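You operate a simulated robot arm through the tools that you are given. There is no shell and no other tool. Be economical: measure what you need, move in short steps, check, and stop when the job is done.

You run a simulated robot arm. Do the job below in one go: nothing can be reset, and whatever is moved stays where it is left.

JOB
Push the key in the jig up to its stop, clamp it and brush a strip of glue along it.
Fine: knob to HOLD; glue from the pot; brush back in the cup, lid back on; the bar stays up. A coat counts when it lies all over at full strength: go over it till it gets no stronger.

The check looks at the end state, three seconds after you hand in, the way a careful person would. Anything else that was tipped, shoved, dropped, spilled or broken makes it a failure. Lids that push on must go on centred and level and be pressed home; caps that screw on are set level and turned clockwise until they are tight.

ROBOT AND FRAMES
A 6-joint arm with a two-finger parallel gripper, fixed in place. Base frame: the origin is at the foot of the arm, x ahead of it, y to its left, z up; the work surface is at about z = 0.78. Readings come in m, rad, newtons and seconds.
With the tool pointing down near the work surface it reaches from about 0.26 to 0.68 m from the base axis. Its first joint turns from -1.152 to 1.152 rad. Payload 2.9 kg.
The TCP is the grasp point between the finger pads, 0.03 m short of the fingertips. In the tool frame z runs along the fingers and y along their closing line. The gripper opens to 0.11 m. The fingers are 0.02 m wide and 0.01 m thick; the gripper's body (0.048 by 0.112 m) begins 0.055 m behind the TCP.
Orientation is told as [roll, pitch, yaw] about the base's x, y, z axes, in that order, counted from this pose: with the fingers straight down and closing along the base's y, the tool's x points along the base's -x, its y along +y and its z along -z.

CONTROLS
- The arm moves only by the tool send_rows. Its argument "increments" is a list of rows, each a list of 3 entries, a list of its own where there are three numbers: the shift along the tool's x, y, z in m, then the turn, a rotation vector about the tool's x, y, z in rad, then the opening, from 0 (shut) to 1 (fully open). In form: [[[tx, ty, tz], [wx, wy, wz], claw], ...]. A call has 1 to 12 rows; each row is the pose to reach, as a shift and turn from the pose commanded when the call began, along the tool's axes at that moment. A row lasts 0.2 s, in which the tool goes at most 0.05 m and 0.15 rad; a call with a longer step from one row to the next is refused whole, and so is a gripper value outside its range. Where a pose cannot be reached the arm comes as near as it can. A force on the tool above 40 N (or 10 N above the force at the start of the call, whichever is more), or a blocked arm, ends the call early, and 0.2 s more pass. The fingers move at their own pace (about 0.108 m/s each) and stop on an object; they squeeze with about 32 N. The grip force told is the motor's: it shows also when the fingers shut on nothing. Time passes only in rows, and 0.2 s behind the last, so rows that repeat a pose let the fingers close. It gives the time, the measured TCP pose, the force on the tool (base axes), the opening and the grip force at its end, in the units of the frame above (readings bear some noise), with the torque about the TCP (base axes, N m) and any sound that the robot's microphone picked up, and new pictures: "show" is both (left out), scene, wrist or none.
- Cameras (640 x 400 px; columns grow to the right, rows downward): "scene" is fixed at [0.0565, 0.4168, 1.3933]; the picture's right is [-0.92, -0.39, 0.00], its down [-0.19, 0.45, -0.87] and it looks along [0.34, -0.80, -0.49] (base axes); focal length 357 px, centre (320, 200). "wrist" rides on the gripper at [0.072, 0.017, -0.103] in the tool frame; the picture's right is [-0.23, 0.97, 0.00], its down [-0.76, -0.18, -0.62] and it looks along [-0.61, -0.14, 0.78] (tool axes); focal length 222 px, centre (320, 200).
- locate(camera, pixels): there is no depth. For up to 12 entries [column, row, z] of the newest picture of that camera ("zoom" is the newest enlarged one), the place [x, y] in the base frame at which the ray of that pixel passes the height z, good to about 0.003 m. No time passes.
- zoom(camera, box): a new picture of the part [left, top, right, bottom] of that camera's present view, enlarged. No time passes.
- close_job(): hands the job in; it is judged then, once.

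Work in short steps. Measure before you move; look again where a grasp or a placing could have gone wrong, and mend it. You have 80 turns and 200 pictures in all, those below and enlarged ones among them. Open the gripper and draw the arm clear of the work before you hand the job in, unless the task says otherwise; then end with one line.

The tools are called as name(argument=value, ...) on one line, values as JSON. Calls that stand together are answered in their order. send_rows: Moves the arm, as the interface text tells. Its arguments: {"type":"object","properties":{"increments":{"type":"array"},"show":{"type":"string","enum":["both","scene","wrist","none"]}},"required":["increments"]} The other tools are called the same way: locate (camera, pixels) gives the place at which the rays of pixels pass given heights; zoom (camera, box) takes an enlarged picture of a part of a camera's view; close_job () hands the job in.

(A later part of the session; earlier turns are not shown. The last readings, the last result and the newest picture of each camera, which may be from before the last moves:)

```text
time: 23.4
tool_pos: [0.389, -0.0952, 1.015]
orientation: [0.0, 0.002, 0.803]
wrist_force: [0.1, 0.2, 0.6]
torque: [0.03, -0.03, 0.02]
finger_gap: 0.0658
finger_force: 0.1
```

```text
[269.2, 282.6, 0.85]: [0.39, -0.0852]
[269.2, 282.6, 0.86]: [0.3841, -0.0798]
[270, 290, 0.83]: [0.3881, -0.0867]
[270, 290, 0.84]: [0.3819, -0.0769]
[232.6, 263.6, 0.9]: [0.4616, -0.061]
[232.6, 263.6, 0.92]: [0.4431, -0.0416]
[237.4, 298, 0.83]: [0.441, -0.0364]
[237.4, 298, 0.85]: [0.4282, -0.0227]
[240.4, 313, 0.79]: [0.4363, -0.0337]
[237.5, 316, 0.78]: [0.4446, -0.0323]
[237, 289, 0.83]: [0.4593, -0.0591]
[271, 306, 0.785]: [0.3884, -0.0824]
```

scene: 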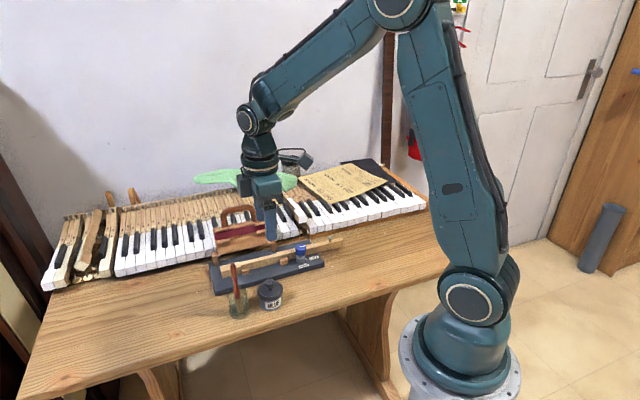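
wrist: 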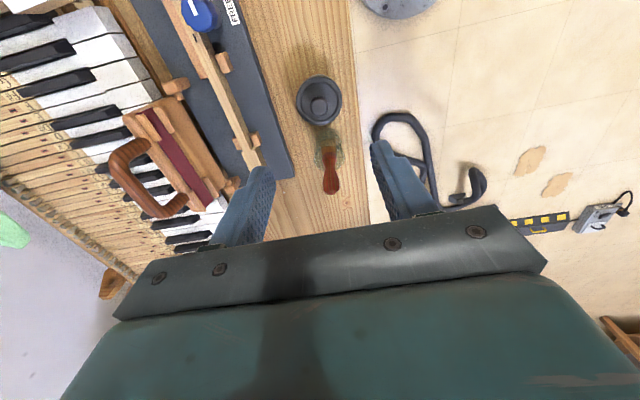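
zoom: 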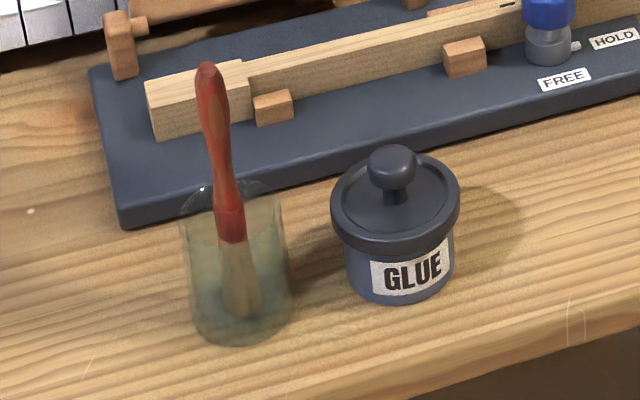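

The lid knob is at about (0.391,-0.094) with its centre at z≈0.842. I lower over it with the fingers half open, then check centring before closing.

send_rows(increments=[[[-0.003, 0, 0.04], [0, 0, 0], 0.55], [[-0.003, 0, 0.08], [0, 0, 0], 0.5], [[-0.003, 0, 0.12], [0, 0, 0], 0.45], [[-0.003, 0, 0.15], [0, 0, 0], 0.4], [[-0.003, 0, 0.15], [0, 0, 0], 0.35]], show="none")

zoom(camera="wrist", box=[240, 80, 400, 210])

zoom(camera="scene", box=[215, 240, 305, 320])

```text
time: 24.6
tool_pos: [0.3885, -0.0939, 0.8662]
orientation: [0.0, 0.0, 0.801]
wrist_force: [0.5, -0.1, -0.2]
torque: [-0.02, 0.02, 0.01]
finger_gap: 0.0382
finger_force: 0.0
```

```text
3.08 times, centred on (320, 145) of wrist
```

zoom: 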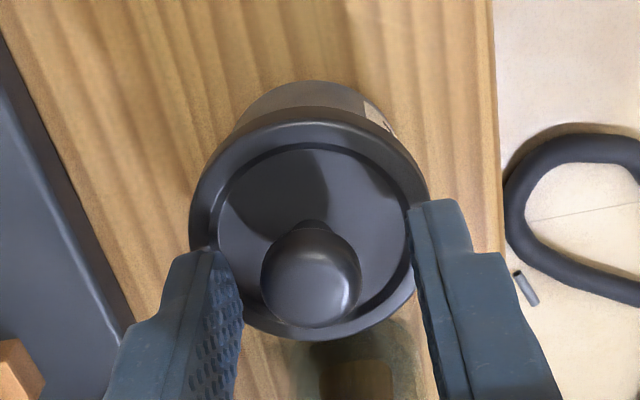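

```text
5.00 times, centred on (260, 280) of scene
```

zoom: 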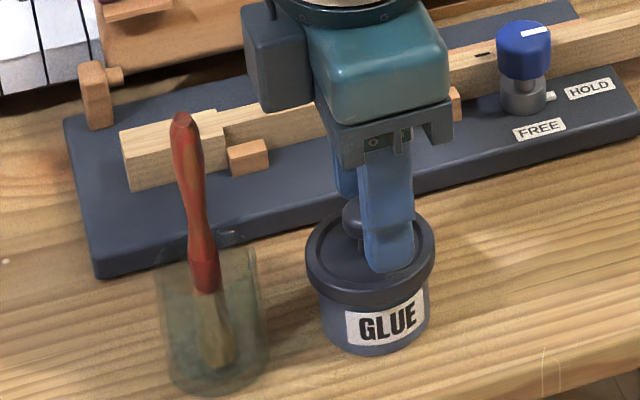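

The knob centre (311,275) is about 2 mm left of the finger midline; I shift and close gently.

send_rows(increments=[[[0, -0.002, 0], [0, 0, 0], 0.3], [[0, -0.002, 0], [0, 0, 0], 0.22], [[0, -0.002, 0], [0, 0, 0], 0.1], [[0, -0.002, 0], [0, 0, 0], 0]], show="none")

zoom(camera="wrist", box=[240, 80, 400, 210])

```text
time: 25.6
tool_pos: [0.3898, -0.0959, 0.8646]
orientation: [-0.001, -0.001, 0.801]
wrist_force: [0.6, -0.4, 0.1]
torque: [0.02, 0.01, -0.04]
finger_gap: 0.0175
finger_force: 31.6
heard: snap
```

```text
3.08 times, centred on (320, 145) of wrist
```

zoom: 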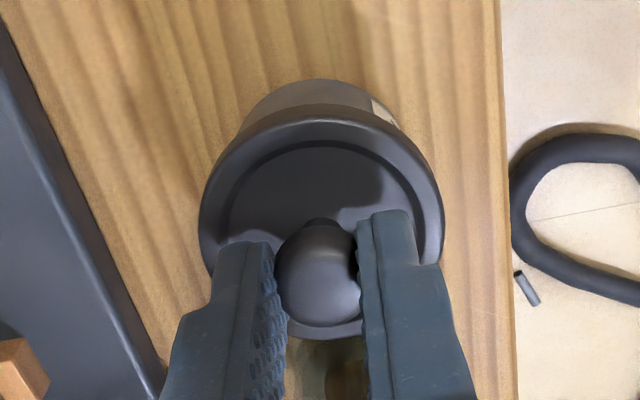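

A snap was heard as I gripped (gap 17.5 mm) — likely the lid loosening. I lift straight up slowly and check.

send_rows(increments=[[[0, 0, -0.004], [0, 0, 0], 0], [[0, 0, -0.01], [0, 0, 0], 0], [[0, 0, -0.025], [0, 0, 0], 0], [[0, 0, -0.045], [0, 0, 0], 0]], show="wrist")

zoom(camera="scene", box=[215, 230, 305, 320])

```text
time: 26.6
tool_pos: [0.3898, -0.095, 0.9106]
orientation: [0.0, 0.0, 0.799]
wrist_force: [0.4, -0.1, -0.8]
torque: [0.0, 0.01, 0.0]
finger_gap: 0.0175
finger_force: 32.0
```

wrist: 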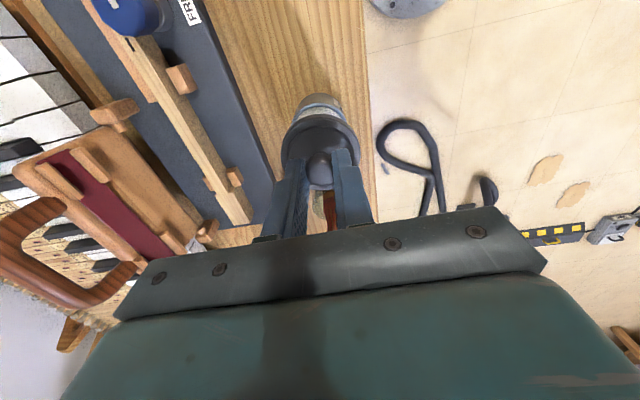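

```text
4.44 times, centred on (260, 275) of scene
```

zoom: 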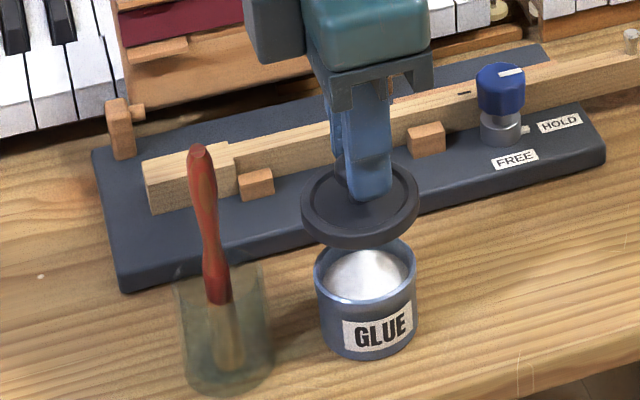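

The lid is off, white glue in the pot. I check where the table's near edge is before setting the lid down.

locate(camera="scene", pixels=[[330, 303, 0.78], [330, 285, 0.78], [300, 300, 0.78], [320, 290, 0.78], [380, 280, 0.78], [260, 340, 0.78]])

zoom(camera="scene", box=[220, 220, 460, 370])

```text
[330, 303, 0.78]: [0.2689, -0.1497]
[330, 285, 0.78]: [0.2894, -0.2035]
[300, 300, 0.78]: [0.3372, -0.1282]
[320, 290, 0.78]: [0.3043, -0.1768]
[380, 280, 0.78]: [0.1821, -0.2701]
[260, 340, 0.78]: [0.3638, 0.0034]
```

```text
2.67 times, centred on (340, 295) of scene
```

zoom: 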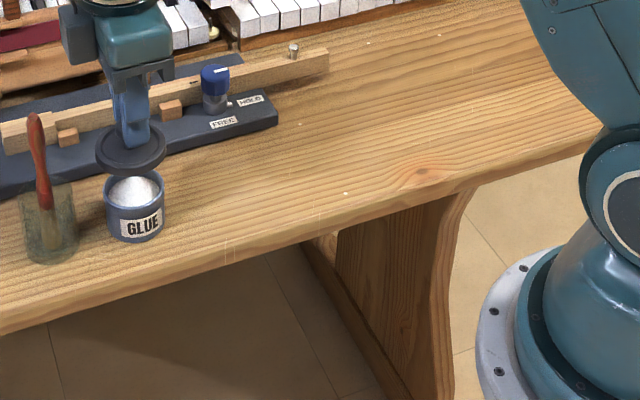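

I carry the lid to free table at about (0.31,-0.19), then lower to z≈0.86.

send_rows(increments=[[[0.04, -0.003, 0], [0, 0, 0], 0], [[0.08, -0.006, 0], [0, 0, 0], 0], [[0.124, -0.009, 0], [0, 0, 0], 0], [[0.124, -0.009, 0.03], [0, 0, 0], 0], [[0.124, -0.009, 0.055], [0, 0, 0], 0], [[0.124, -0.009, 0.062], [0, 0, 0], 0]], show="none")

zoom(camera="scene", box=[260, 220, 380, 310])

```text
time: 28.0
tool_pos: [0.3109, -0.1912, 0.8475]
orientation: [-0.001, -0.001, 0.802]
wrist_force: [0.7, -0.4, 0.1]
torque: [0.0, 0.0, -0.01]
finger_gap: 0.0177
finger_force: 32.0
```

```text
4.44 times, centred on (320, 265) of scene
```

zoom: 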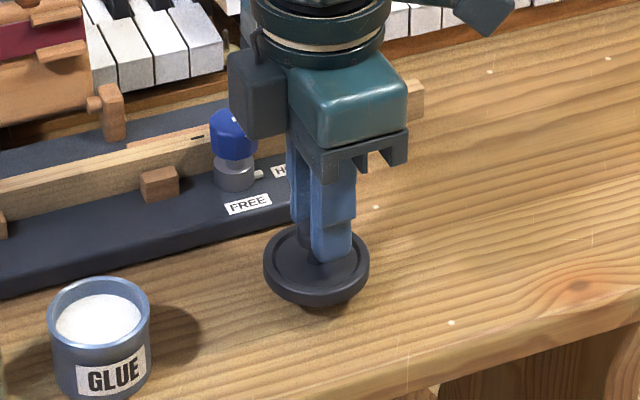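

I lower in small steps until the table is felt.

send_rows(increments=[[[0, 0, 0.004], [0, 0, 0], 0], [[0, 0, 0.006], [0, 0, 0], 0], [[0, 0, 0.008], [0, 0, 0], 0], [[0, 0, 0.01], [0, 0, 0], 0]], show="none")

zoom(camera="scene", box=[280, 240, 360, 300])

```text
time: 29.0
tool_pos: [0.3104, -0.1908, 0.8379]
orientation: [-0.001, 0.001, 0.802]
wrist_force: [0.2, -0.1, -0.4]
torque: [0.01, -0.01, -0.01]
finger_gap: 0.0176
finger_force: 31.8
```

```text
6.67 times, centred on (320, 270) of scene
```

zoom: 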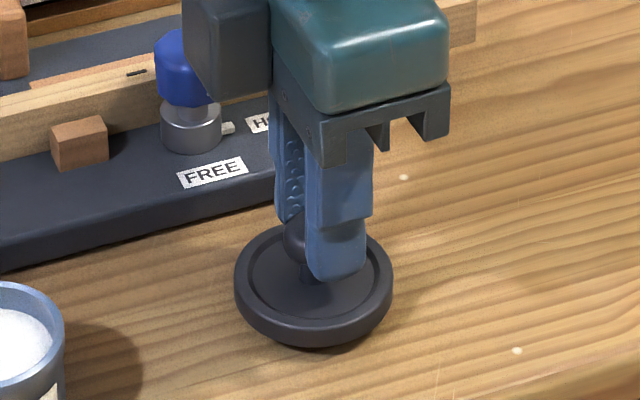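

Still no contact; a little lower.

send_rows(increments=[[[0, 0, 0.002], [0, 0, 0], 0], [[0, 0, 0.004], [0, 0, 0], 0], [[0, 0, 0.006], [0, 0, 0], 0]], show="none")

zoom(camera="scene", box=[280, 240, 360, 300])

```text
time: 29.8
tool_pos: [0.3104, -0.19, 0.8329]
orientation: [0.0, 0.001, 0.802]
wrist_force: [0.5, 0.3, -0.8]
torque: [0.01, -0.02, -0.01]
finger_gap: 0.0177
finger_force: 32.2
```

```text
6.67 times, centred on (320, 270) of scene
```

zoom: 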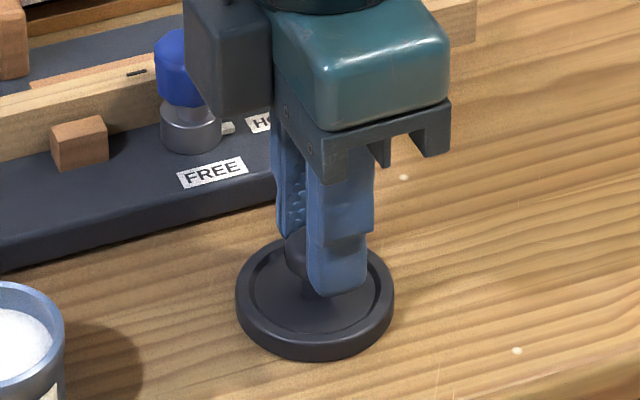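

send_rows(increments=[[[0, 0, 0.0015], [0, 0, 0], 0], [[0, 0, 0.003], [0, 0, 0], 0]], show="none")

```text
time: 30.4
tool_pos: [0.3112, -0.191, 0.8299]
orientation: [0.0, 0.0, 0.8]
wrist_force: [-6.3, 3.4, 34.6]
torque: [0.14, 0.14, 0.01]
finger_gap: 0.0179
finger_force: 31.9
```

Table contact felt (34 N) at z≈0.830. I back off 1 mm, open, and rise.

send_rows(increments=[[[0, 0, -0.0012], [0, 0, 0], 0], [[0, 0, -0.0012], [0, 0, 0], 0.3], [[0, 0, -0.0012], [0, 0, 0], 0.45], [[0, 0, -0.03], [0, 0, 0], 0.45], [[0, 0, -0.07], [0, 0, 0], 0.45], [[0, 0, -0.11], [0, 0, 0], 0.45], [[0, 0, -0.15], [0, 0, 0], 0.45], [[0, 0, -0.18], [0, 0, 0], 0.45]])

zoom(camera="scene", box=[210, 230, 350, 330])

```text
time: 32.2
tool_pos: [0.3116, -0.1925, 1.0098]
orientation: [0.001, 0.0, 0.802]
wrist_force: [0.4, -0.3, -0.1]
torque: [0.01, 0.0, 0.01]
finger_gap: 0.0496
finger_force: 0.0
```

scene: 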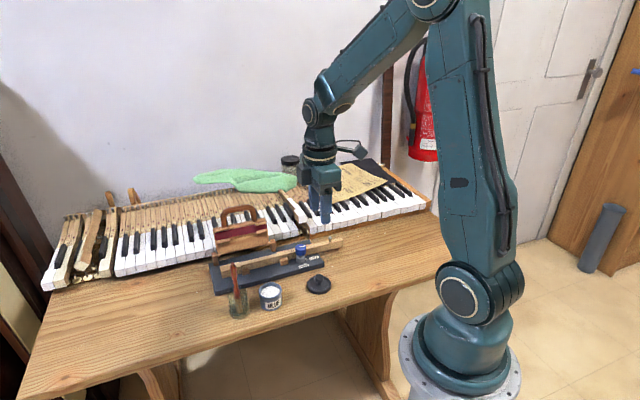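
wrist: 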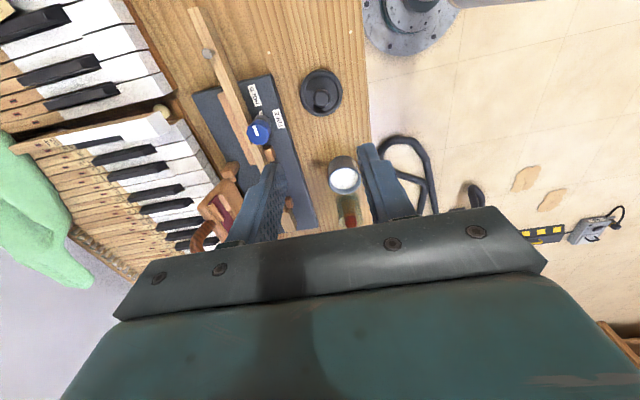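

```text
4.00 times, centred on (280, 280) of scene
```

zoom: 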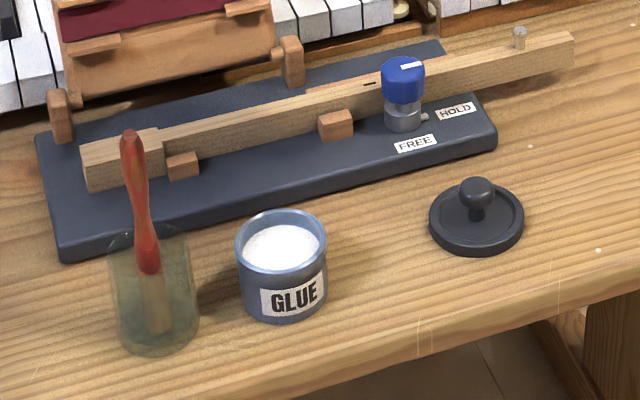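

The lid lies flat on the table. Now I go above the brush for a look between the fingers.

send_rows(increments=[[[-0.04, 0.002, 0], [0, 0, 0], 0.45], [[-0.08, 0.004, 0], [0, 0, 0], 0.45], [[-0.12, 0.006, -0.01], [0, 0, 0], 0.45], [[-0.16, 0.008, -0.01], [0, 0, 0], 0.45], [[-0.2, 0.009, -0.01], [0, 0, 0], 0.45], [[-0.2, 0.009, -0.01], [0, 0, 0], 0.45]], show="wrist")

zoom(camera="wrist", box=[230, 60, 410, 200])

zoom(camera="scene", box=[215, 250, 265, 330])

```text
time: 33.6
tool_pos: [0.4451, -0.0431, 1.017]
orientation: [0.0, 0.0, 0.802]
wrist_force: [0.2, -0.9, -0.1]
torque: [0.01, -0.02, 0.03]
finger_gap: 0.0496
finger_force: 0.0
```

wrist: 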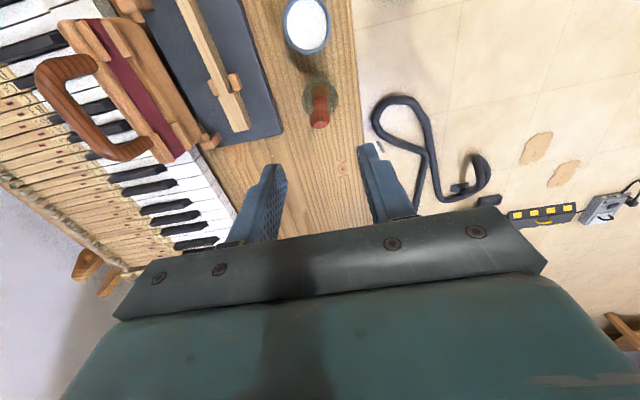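

```text
2.86 times, centred on (320, 130) of wrist
```

zoom: 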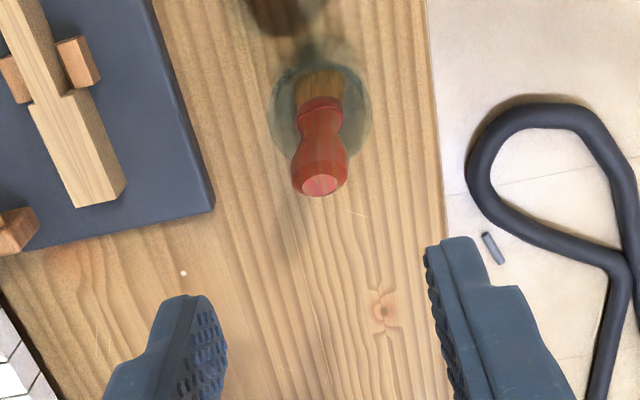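

```text
5.00 times, centred on (240, 290) of scene
```

zoom: 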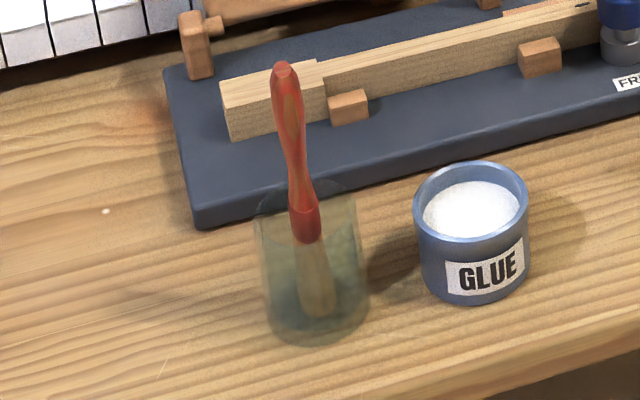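

locate(camera="wrist", pixels=[[320, 124.4, 0.88], [320, 124.4, 0.9], [320, 124.4, 0.92], [320, 99, 0.84], [320, 88, 0.8], [320, 96, 0.84], [320, 92, 0.78]])

locate(camera="scene", pixels=[[232.6, 263.6, 0.88], [232.6, 263.6, 0.89], [232.6, 263.6, 0.9], [232.6, 263.6, 0.92], [236.5, 297, 0.82], [239, 312, 0.79], [237.5, 289, 0.83], [239, 316, 0.78]])

```text
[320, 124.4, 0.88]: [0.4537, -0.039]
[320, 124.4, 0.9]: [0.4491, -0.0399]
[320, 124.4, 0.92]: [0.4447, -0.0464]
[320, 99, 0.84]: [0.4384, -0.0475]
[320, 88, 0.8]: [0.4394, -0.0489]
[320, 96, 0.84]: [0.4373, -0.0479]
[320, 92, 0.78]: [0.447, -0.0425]
```

```text
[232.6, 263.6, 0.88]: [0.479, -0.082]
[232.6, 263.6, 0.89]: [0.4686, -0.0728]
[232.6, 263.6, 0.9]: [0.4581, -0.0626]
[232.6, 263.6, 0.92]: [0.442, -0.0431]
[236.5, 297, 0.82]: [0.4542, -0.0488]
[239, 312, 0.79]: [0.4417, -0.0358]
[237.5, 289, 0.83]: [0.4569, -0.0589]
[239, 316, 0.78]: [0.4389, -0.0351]
```

The handle top is at about (0.444,-0.045,0.918), directly below. I lower the open fingers around it to TCP z≈0.893.

send_rows(increments=[[[0.002, 0, 0.04], [0, 0, 0], 0.45], [[0.002, 0, 0.08], [0, 0, 0], 0.45], [[0.002, 0, 0.11], [0, 0, 0], 0.45], [[0.002, 0, 0.124], [0, 0, 0], 0.35], [[0.002, 0, 0.124], [0, 0, 0], 0.3]], show="none")

zoom(camera="wrist", box=[240, 90, 400, 220])

zoom(camera="scene", box=[205, 240, 275, 330])

```text
time: 34.8
tool_pos: [0.4439, -0.0429, 0.8942]
orientation: [-0.001, 0.001, 0.801]
wrist_force: [-0.3, 0.1, 0.9]
torque: [0.03, -0.01, -0.02]
finger_gap: 0.0329
finger_force: 0.0
```

```text
3.08 times, centred on (320, 155) of wrist
```

zoom: 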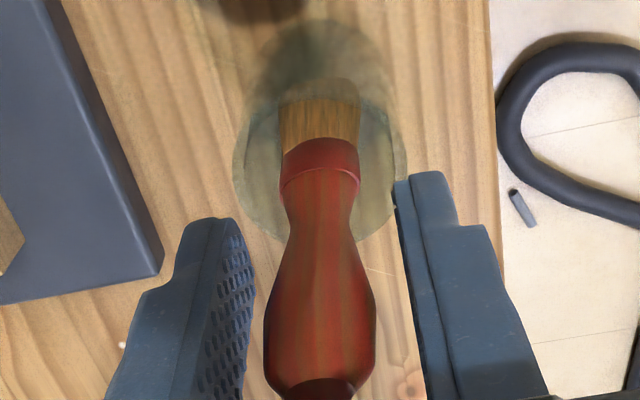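

```text
4.44 times, centred on (240, 285) of scene
```

zoom: 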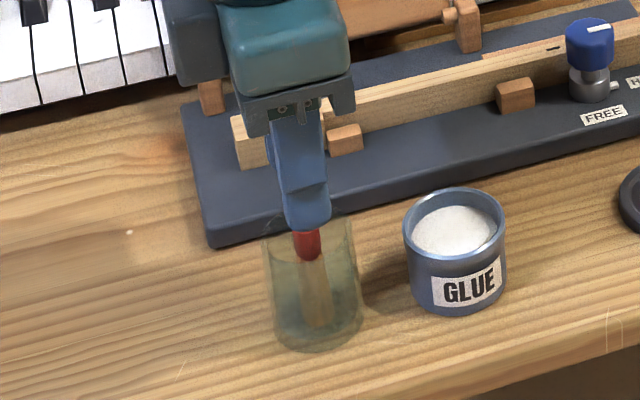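

The handle is centred between the fingers. I close.

send_rows(increments=[[[0, 0, 0], [0, 0, 0], 0.22], [[0, 0, 0], [0, 0, 0], 0.15], [[0, 0, 0], [0, 0, 0], 0.05], [[0, 0, 0], [0, 0, 0], 0]], show="none")

zoom(camera="wrist", box=[240, 90, 400, 220])

zoom(camera="scene", box=[205, 240, 275, 330])

```text
time: 35.8
tool_pos: [0.4442, -0.0436, 0.8946]
orientation: [-0.001, -0.001, 0.801]
wrist_force: [0.0, 0.1, -0.2]
torque: [-0.01, 0.0, 0.01]
finger_gap: 0.018
finger_force: 32.1
```

```text
3.08 times, centred on (320, 155) of wrist
```

zoom: 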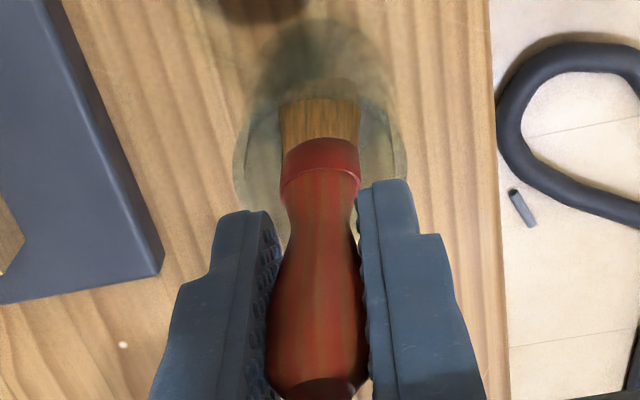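

```text
4.44 times, centred on (240, 285) of scene
```

zoom: 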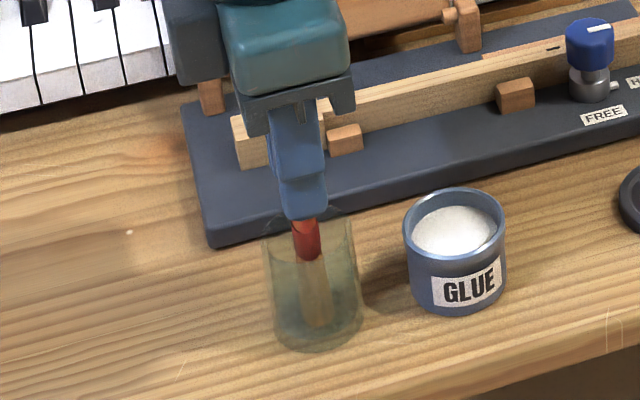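

Gripped firmly (gap 18 mm) with no side force. I lift straight up 10 cm.

send_rows(increments=[[[0, 0, -0.02], [0, 0, 0], 0], [[0, 0, -0.045], [0, 0, 0], 0], [[0, 0, -0.075], [0, 0, 0], 0], [[0, 0, -0.1], [0, 0, 0], 0], [[0, 0, -0.1], [0, 0, 0], 0]])

zoom(camera="wrist", box=[240, 60, 400, 220])

zoom(camera="scene", box=[200, 220, 300, 330])

```text
time: 37.0
tool_pos: [0.4424, -0.0419, 0.9936]
orientation: [0.001, 0.001, 0.801]
wrist_force: [0.1, -1.2, -1.3]
torque: [0.0, -0.05, 0.04]
finger_gap: 0.0179
finger_force: 31.7
```

scene: 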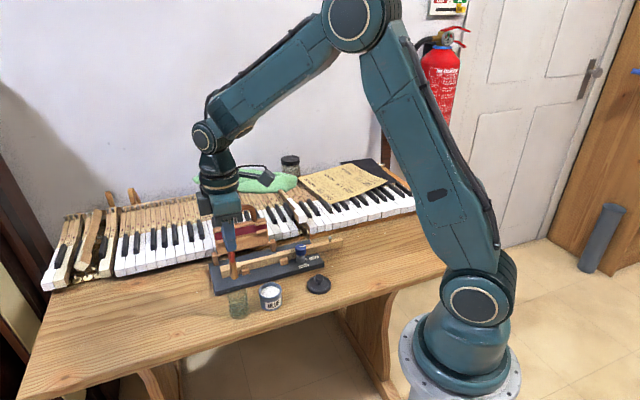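
wrist: 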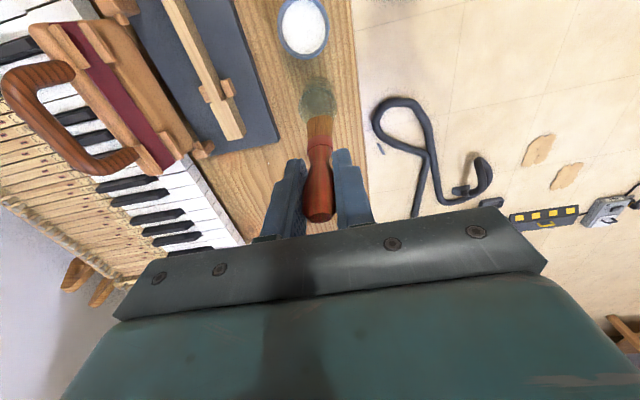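

```text
2.50 times, centred on (320, 140) of wrist
```

zoom: 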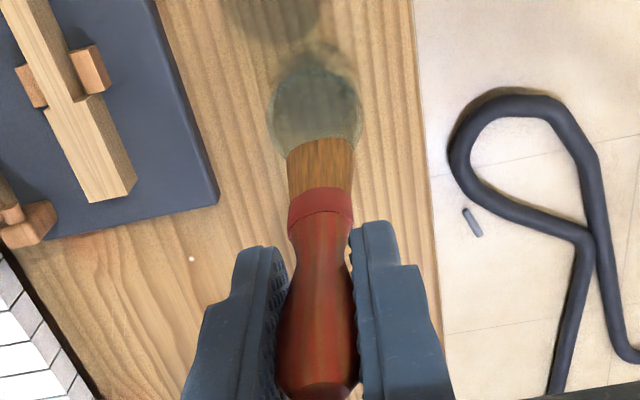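

```text
3.64 times, centred on (250, 275) of scene
```

zoom: 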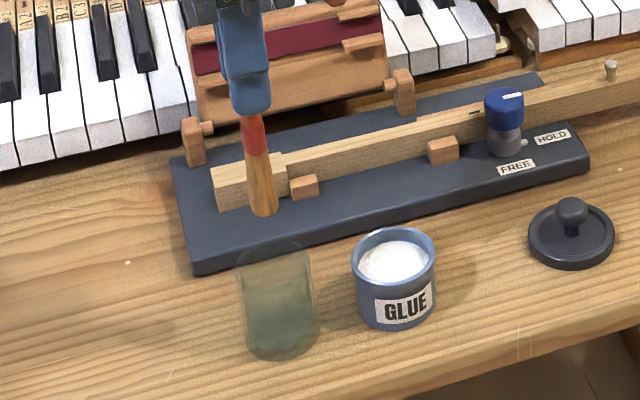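

I find the bristle tip's place relative to the TCP, and the glue surface.

locate(camera="wrist", pixels=[[320.8, 117, 0.87], [320.8, 117, 0.88], [320.8, 117, 0.89], [320.8, 117, 0.9], [303, 28, 0.81], [303, 26, 0.82], [320, 102, 0.83], [320, 94, 0.78]])

locate(camera="scene", pixels=[[234.9, 278.6, 0.87], [234.9, 278.6, 0.88], [234.9, 278.6, 0.89], [234.9, 278.6, 0.9], [271, 290, 0.81], [270.3, 290, 0.82], [270.5, 309, 0.785], [237.5, 289, 0.84]])

```text
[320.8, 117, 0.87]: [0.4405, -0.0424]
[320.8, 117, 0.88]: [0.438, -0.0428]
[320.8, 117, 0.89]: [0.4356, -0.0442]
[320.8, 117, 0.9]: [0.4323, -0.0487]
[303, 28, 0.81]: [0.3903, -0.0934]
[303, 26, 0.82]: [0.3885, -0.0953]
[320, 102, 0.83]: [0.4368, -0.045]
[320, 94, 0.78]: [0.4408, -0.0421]
```

```text
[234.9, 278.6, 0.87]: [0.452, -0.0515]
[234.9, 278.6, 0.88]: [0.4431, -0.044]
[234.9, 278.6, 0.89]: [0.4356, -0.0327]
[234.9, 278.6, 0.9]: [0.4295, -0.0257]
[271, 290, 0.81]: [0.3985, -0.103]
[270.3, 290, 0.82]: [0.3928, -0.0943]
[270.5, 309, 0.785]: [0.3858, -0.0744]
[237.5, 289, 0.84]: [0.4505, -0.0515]
```

The tip hangs 0.1125 below the TCP. I move over the pot centre (0.390,-0.0955) and dip to tip z≈0.80.

send_rows(increments=[[[0.036, 0, 0], [0, 0, 0], 0], [[0.0726, -0.001, 0], [0, 0, 0], 0], [[0.0726, -0.001, 0], [0, 0, 0], 0], [[0.0726, -0.001, 0.03], [0, 0, 0], 0], [[0.0726, -0.001, 0.055], [0, 0, 0], 0]], show="wrist")

zoom(camera="scene", box=[210, 220, 310, 320])

zoom(camera="wrist", box=[240, 60, 400, 220])

```text
time: 38.2
tool_pos: [0.3911, -0.0947, 0.9382]
orientation: [0.0, 0.0, 0.801]
wrist_force: [0.6, 0.5, 0.1]
torque: [-0.01, 0.03, -0.01]
finger_gap: 0.018
finger_force: 32.5
```

wrist: 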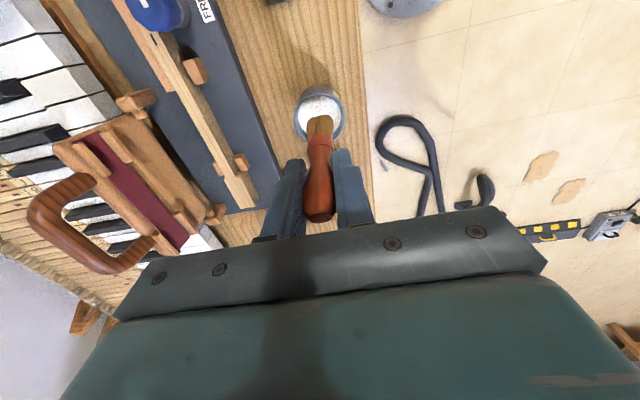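

```text
4.00 times, centred on (260, 270) of scene
```

zoom: 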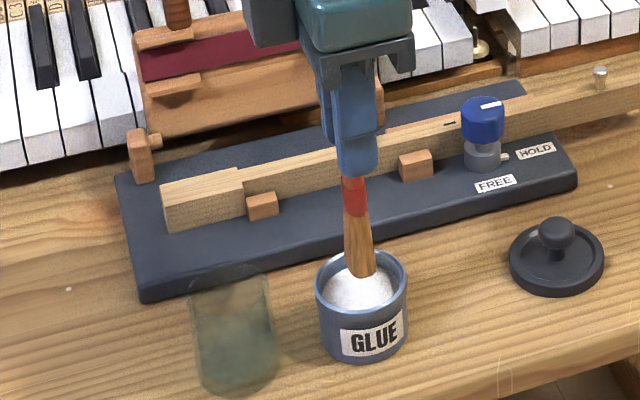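

```text
2.50 times, centred on (320, 140) of wrist
```

zoom: 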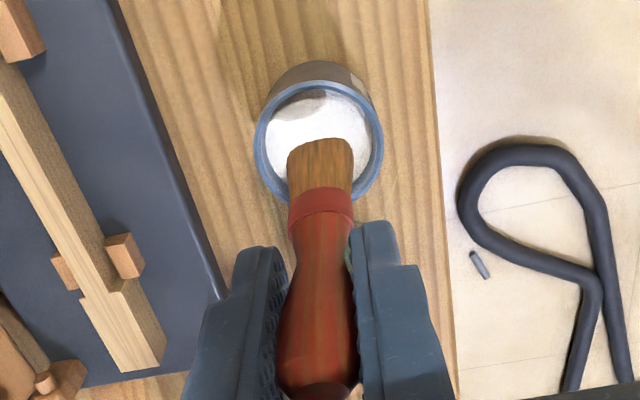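

The bristles enter the pot centred. I go down to the glue and watch the force.

send_rows(increments=[[[0, 0, 0.01], [0, 0, 0], 0], [[0, 0, 0.018], [0, 0, 0], 0], [[0, 0, 0.026], [0, 0, 0], 0], [[0, 0, 0.026], [0, 0, 0], 0], [[0, 0, 0.026], [0, 0, 0], 0]], show="none")

zoom(camera="wrist", box=[240, 60, 400, 220])

```text
time: 39.4
tool_pos: [0.3914, -0.0956, 0.9142]
orientation: [0.001, 0.001, 0.802]
wrist_force: [-0.8, -0.1, 0.2]
torque: [-0.02, -0.03, 0.01]
finger_gap: 0.018
finger_force: 31.9
```

```text
2.50 times, centred on (320, 140) of wrist
```

zoom: 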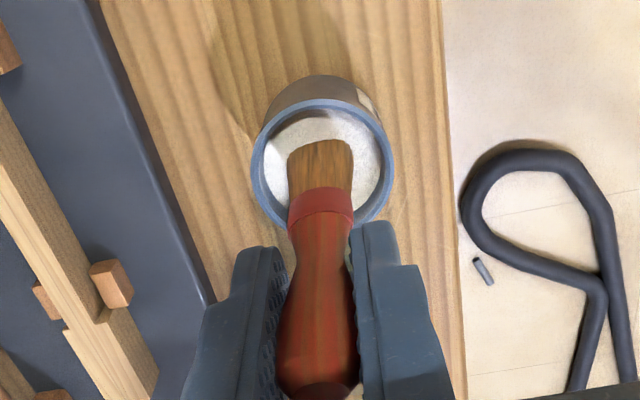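

The bristle end still shows in full, so the surface is lower. I go down 8 mm more with the force watched.

send_rows(increments=[[[0, 0, 0.004], [0, 0, 0], 0], [[0, 0, 0.008], [0, 0, 0], 0], [[0, 0, 0.008], [0, 0, 0], 0]], show="none")

zoom(camera="wrist", box=[240, 60, 400, 220])

zoom(camera="scene", box=[240, 250, 300, 320])

```text
time: 40.2
tool_pos: [0.3933, -0.0948, 0.9072]
orientation: [-0.003, 0.0, 0.802]
wrist_force: [-5.6, 1.6, 34.5]
torque: [0.11, 0.52, 0.01]
finger_gap: 0.0186
finger_force: 32.4
```

```text
2.50 times, centred on (320, 140) of wrist
```

zoom: 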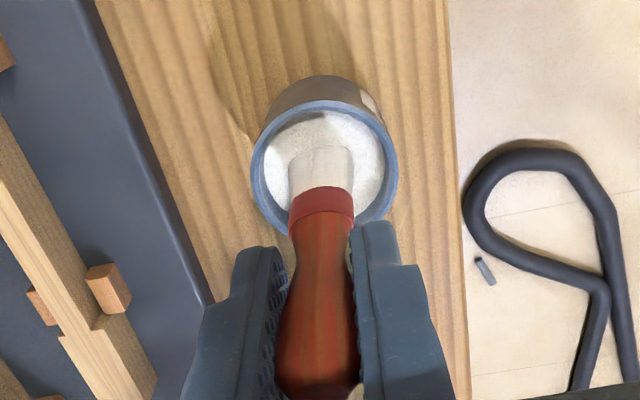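

```text
5.71 times, centred on (270, 285) of scene
```

zoom: 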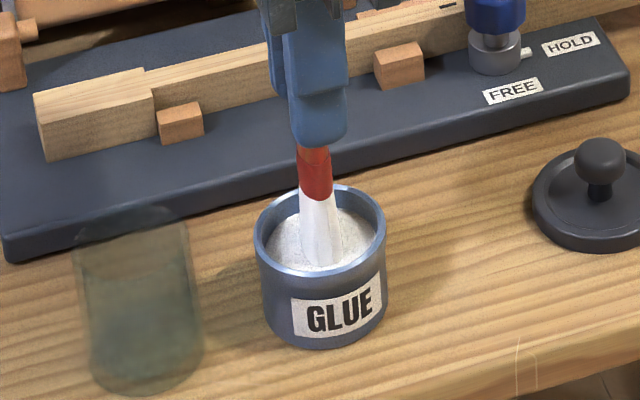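

The bristles are white with glue; they touched firm at TCP z≈0.909. I lift clear and go over the head end of the key, then look for any marking on its top.

send_rows(increments=[[[0, 0, -0.02], [0, 0, 0], 0], [[0, 0, -0.05], [0, 0, 0], 0], [[0, 0, -0.08], [0, 0, 0], 0], [[0, 0, -0.08], [0, 0, 0], 0]], show="wrist")

zoom(camera="scene", box=[205, 225, 265, 285])

zoom(camera="wrist", box=[120, 0, 280, 210])

```text
time: 41.2
tool_pos: [0.3934, -0.096, 0.9836]
orientation: [0.0, 0.0, 0.8]
wrist_force: [-0.3, 0.4, -1.0]
torque: [0.01, 0.03, -0.06]
finger_gap: 0.0179
finger_force: 31.7
```

wrist: 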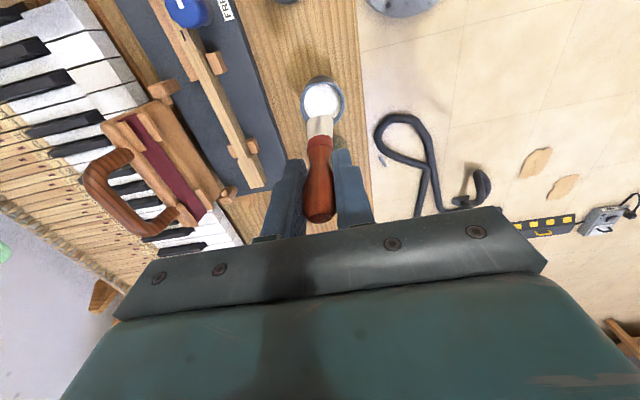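

```text
6.67 times, centred on (235, 255) of scene
```

zoom: 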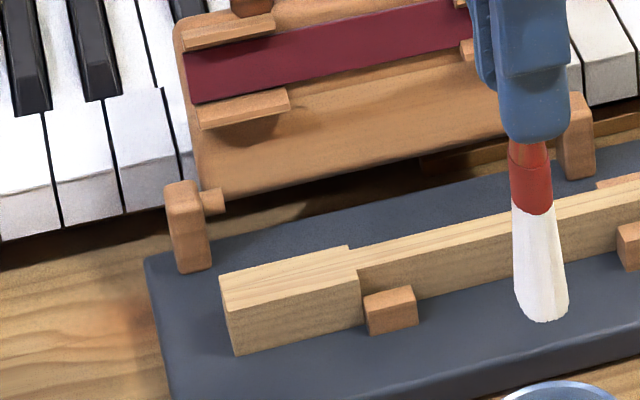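

```text
1.90 times, centred on (200, 105) of wrist
```

zoom: 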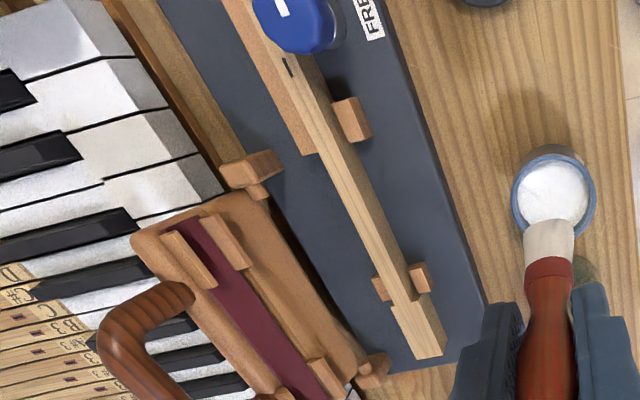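

The bar carries a burgundy cloth strip, so the glue strip should match where that cloth would land. I locate the cloth's ends, the hinges and the key's present head end.

locate(camera="wrist", pixels=[[139.5, 114.5, 0.84], [139.5, 114.5, 0.86], [139.5, 114.5, 0.88], [189.5, 207.6, 0.84], [189.5, 207.6, 0.86], [189.5, 207.6, 0.88], [163, 89, 0.83], [227, 194.5, 0.83], [264, 183, 0.822], [254, 187, 0.822], [238, 156, 0.822], [183, 40, 0.822]])

locate(camera="scene", pixels=[[214.5, 236, 0.84], [214.5, 236, 0.86], [214.5, 236, 0.88], [266.5, 227, 0.84], [266.5, 227, 0.86], [266.5, 227, 0.88], [215, 253, 0.83], [272, 241, 0.83], [220, 269, 0.822], [241, 266, 0.822]])

```text
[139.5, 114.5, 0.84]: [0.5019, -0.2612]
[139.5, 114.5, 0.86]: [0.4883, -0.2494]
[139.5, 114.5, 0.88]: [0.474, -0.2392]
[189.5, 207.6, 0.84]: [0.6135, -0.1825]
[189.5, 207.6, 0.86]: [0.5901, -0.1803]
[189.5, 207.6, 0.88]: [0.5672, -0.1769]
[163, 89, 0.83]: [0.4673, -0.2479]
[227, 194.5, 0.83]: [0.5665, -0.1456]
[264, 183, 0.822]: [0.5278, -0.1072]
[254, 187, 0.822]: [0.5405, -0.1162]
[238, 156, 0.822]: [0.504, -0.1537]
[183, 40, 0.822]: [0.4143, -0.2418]
```

```text
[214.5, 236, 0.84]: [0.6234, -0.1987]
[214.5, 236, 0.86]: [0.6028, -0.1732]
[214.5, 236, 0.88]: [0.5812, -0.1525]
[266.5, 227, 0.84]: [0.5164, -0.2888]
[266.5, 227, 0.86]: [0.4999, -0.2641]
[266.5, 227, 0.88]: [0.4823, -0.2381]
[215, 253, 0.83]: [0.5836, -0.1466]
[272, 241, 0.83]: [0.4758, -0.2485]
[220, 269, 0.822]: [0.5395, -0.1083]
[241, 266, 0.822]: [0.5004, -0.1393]
```

Projected back about the hinges, the cloth would lie from about 6 mm inside the head end to some 135 mm along the key, short of the knob. The key axis runs from (0.536,-0.111) at 46.8°. I carry the loaded brush above the head end.

send_rows(increments=[[[-0.021, -0.028, 0], [0, 0, 0], 0], [[-0.042, -0.056, 0], [0, 0, 0], 0], [[-0.063, -0.085, 0], [0, 0, 0], 0], [[-0.085, -0.113, 0], [0, 0, 0], 0], [[-0.085, -0.113, 0], [0, 0, 0], 0], [[-0.085, -0.113, 0.03], [0, 0, 0], 0], [[-0.085, -0.113, 0.042], [0, 0, 0], 0]])

zoom(camera="scene", box=[195, 215, 275, 285])

zoom(camera="wrist", box=[240, 60, 400, 220])

```text
time: 42.8
tool_pos: [0.5336, -0.1134, 0.9441]
orientation: [0.0, 0.0, 0.801]
wrist_force: [0.3, 0.1, 0.2]
torque: [0.01, -0.01, 0.0]
finger_gap: 0.018
finger_force: 31.8
```

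scene: 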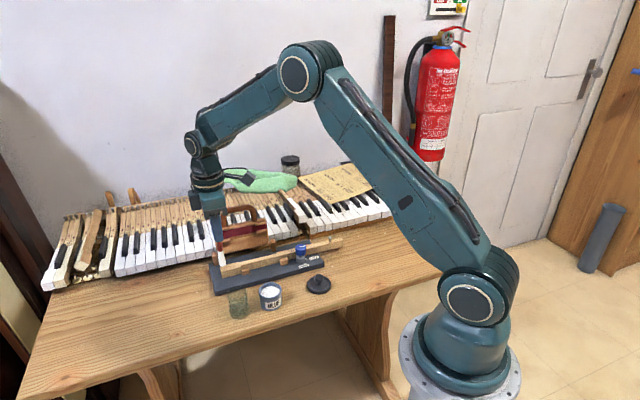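
wrist: 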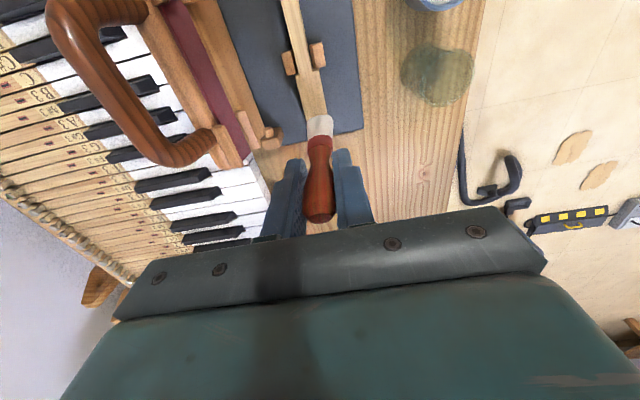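

```text
5.71 times, centred on (235, 250) of scene
```

zoom: 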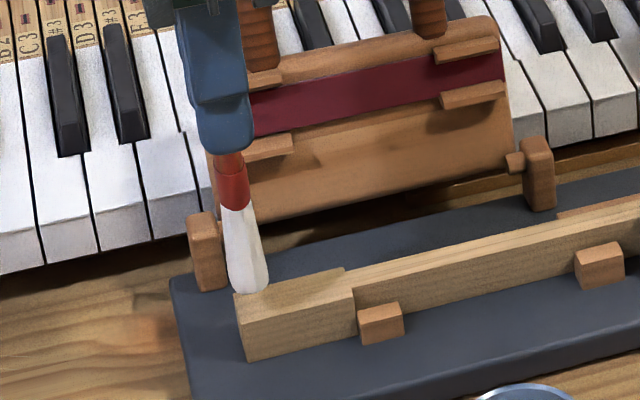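

```text
2.50 times, centred on (320, 140) of wrist
```

zoom: 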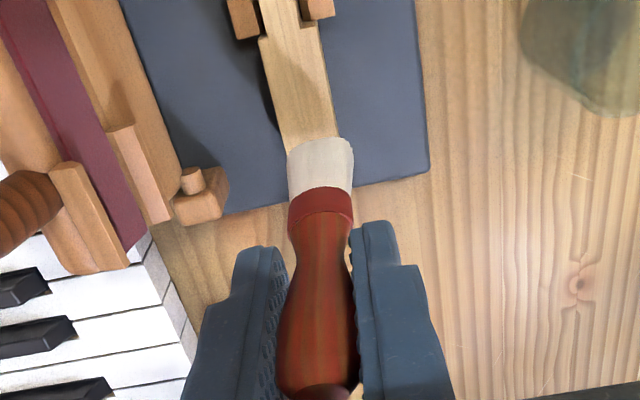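

The bristles look about 4 mm too far to the near side of the key (head centre column ≈311 vs tip 321, and in the scene the tip is over the near edge). I shift and go 7 mm lower, then check again.

send_rows(increments=[[[0.003, -0.004, 0], [0, 0, 0], 0], [[0.003, -0.004, 0.006], [0, 0, 0], 0], [[0.003, -0.004, 0.006], [0, 0, 0], 0]], show="none")

zoom(camera="scene", box=[205, 235, 265, 285])

zoom(camera="wrist", box=[270, 70, 370, 150])

```text
time: 43.6
tool_pos: [0.533, -0.119, 0.9366]
orientation: [-0.001, 0.001, 0.801]
wrist_force: [-1.3, 0.0, -1.3]
torque: [0.01, 0.0, -0.01]
finger_gap: 0.0181
finger_force: 31.7
```

```text
8.00 times, centred on (235, 260) of scene
```

zoom: 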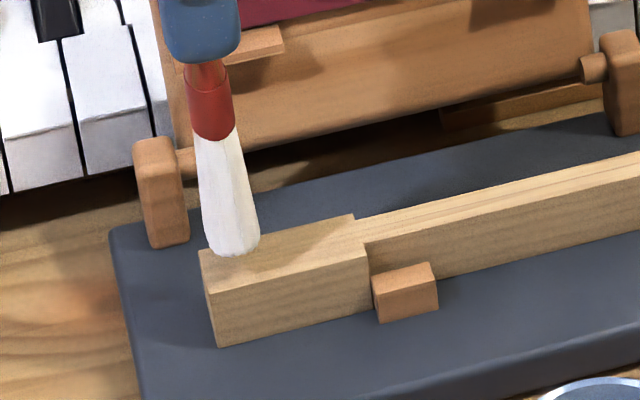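

```text
5.00 times, centred on (320, 110) of wrist
```

zoom: 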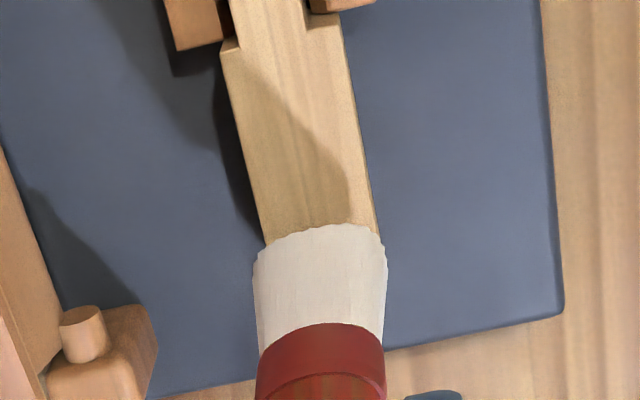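

Centred now: the brush (255–385) covers the head's width (265–378). I lower in 1 mm steps to feel the key.

send_rows(increments=[[[0, 0, 0.001], [0, 0, 0], 0], [[0, 0, 0.002], [0, 0, 0], 0], [[0, 0, 0.003], [0, 0, 0], 0]], show="none")

zoom(camera="scene", box=[205, 235, 265, 285])

```text
time: 44.4
tool_pos: [0.5336, -0.1182, 0.9349]
orientation: [-0.001, 0.0, 0.801]
wrist_force: [0.7, -0.8, 0.7]
torque: [0.01, -0.01, 0.02]
finger_gap: 0.0182
finger_force: 31.7
```

```text
8.00 times, centred on (235, 260) of scene
```

zoom: 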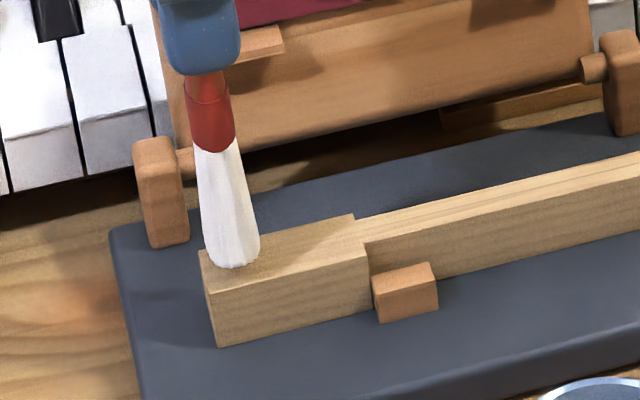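

send_rows(increments=[[[0, 0, 0.001], [0, 0, 0], 0], [[0, 0, 0.002], [0, 0, 0], 0]], show="none")

```text
time: 45.0
tool_pos: [0.5338, -0.1175, 0.933]
orientation: [0.0, -0.001, 0.803]
wrist_force: [-0.8, 0.2, -0.3]
torque: [0.02, -0.02, 0.0]
finger_gap: 0.0182
finger_force: 32.1
```

send_rows(increments=[[[0, 0, 0.001], [0, 0, 0], 0], [[0, 0, 0.002], [0, 0, 0], 0]], show="none")

zoom(camera="scene", box=[205, 235, 265, 285])

zoom(camera="wrist", box=[270, 70, 370, 150])

```text
time: 45.6
tool_pos: [0.5344, -0.1177, 0.9298]
orientation: [0.0, -0.001, 0.801]
wrist_force: [0.0, 0.1, -0.2]
torque: [0.02, -0.03, -0.04]
finger_gap: 0.0181
finger_force: 31.9
```

```text
8.00 times, centred on (235, 260) of scene
```

zoom: 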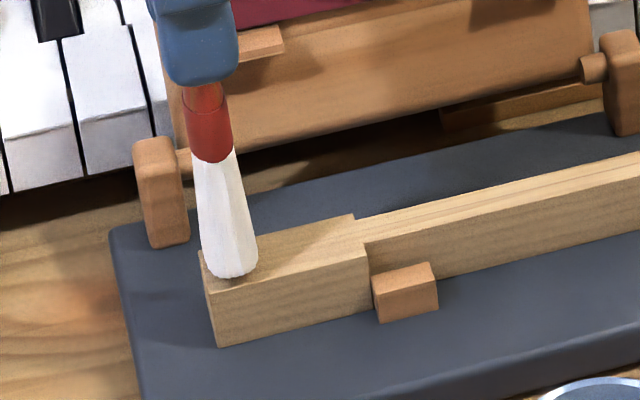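

```text
5.00 times, centred on (320, 110) of wrist
```

zoom: 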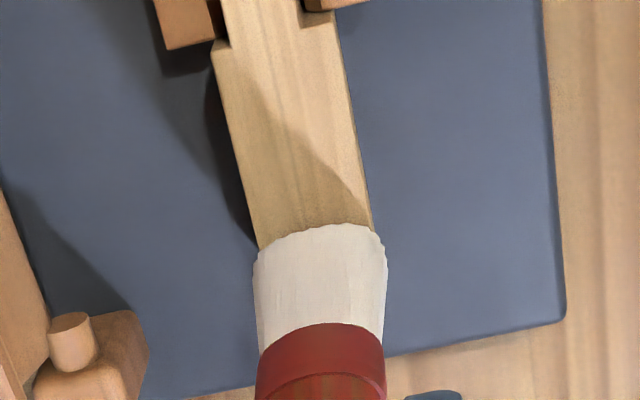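

I triangulate the bristle tip again against the head's corners.

locate(camera="scene", pixels=[[224, 268.5, 0.815], [224, 268.5, 0.82], [224, 268.5, 0.825], [220.1, 266.3, 0.822], [222, 271.5, 0.822], [239.4, 261.8, 0.822], [240.9, 266, 0.822]])

locate(camera="wrist", pixels=[[320, 116.5, 0.815], [320, 116.5, 0.82], [320, 116.5, 0.825], [308, 118, 0.822], [330.5, 116, 0.822], [298.5, 80, 0.822], [323, 71.5, 0.822]])

```text
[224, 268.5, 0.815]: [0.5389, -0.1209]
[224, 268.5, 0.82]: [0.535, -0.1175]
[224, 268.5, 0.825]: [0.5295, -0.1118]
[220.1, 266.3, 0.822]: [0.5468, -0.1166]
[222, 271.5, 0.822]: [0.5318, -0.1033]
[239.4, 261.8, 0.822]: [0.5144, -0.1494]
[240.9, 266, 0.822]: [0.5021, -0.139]
```

```text
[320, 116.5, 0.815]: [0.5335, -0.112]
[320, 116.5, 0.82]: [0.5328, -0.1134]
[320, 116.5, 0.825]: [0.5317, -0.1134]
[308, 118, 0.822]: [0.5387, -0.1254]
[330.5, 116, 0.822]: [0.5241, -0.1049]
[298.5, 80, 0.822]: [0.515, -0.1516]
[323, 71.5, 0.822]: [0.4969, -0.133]
```

Tip is at about (0.533,-0.1145,0.823): centred to ~1 mm and 7 mm in from the end, just about touching. I lower further in 1 mm steps.

send_rows(increments=[[[0, -0.001, 0.001], [0, 0, 0], 0], [[0, -0.001, 0.002], [0, 0, 0], 0]], show="none")

zoom(camera="scene", box=[205, 235, 265, 285])

```text
time: 46.2
tool_pos: [0.5347, -0.1196, 0.9281]
orientation: [0.002, 0.002, 0.8]
wrist_force: [0.2, -0.9, 0.6]
torque: [0.01, 0.03, -0.02]
finger_gap: 0.0181
finger_force: 32.5
```

```text
8.00 times, centred on (235, 260) of scene
```

zoom: 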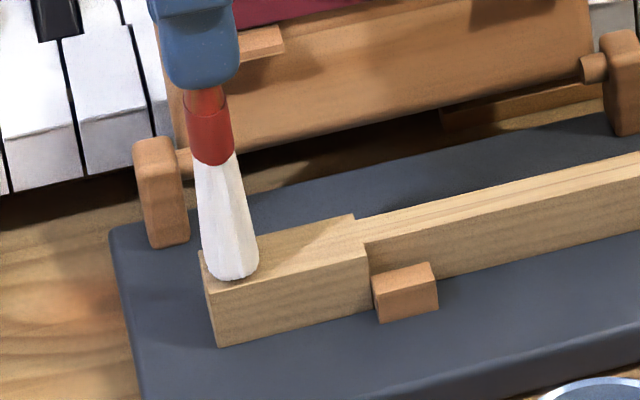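

send_rows(increments=[[[0, 0, 0.001], [0, 0, 0], 0], [[0, 0, 0.002], [0, 0, 0], 0]], show="none")

zoom(camera="scene", box=[205, 235, 265, 285])

```text
time: 46.8
tool_pos: [0.5343, -0.1188, 0.926]
orientation: [-0.001, -0.002, 0.801]
wrist_force: [0.3, 0.7, -0.4]
torque: [-0.01, 0.02, 0.04]
finger_gap: 0.0181
finger_force: 32.3
```

```text
8.00 times, centred on (235, 260) of scene
```

zoom: 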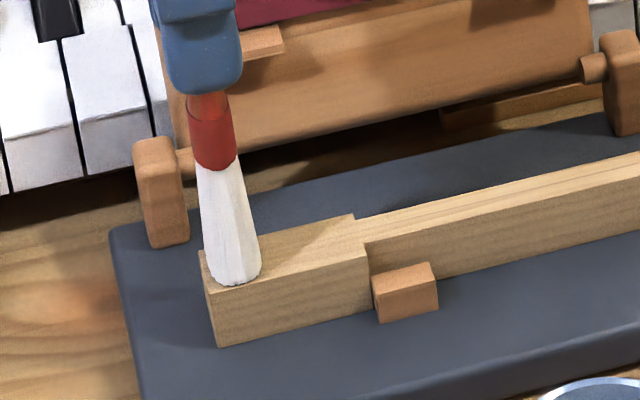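

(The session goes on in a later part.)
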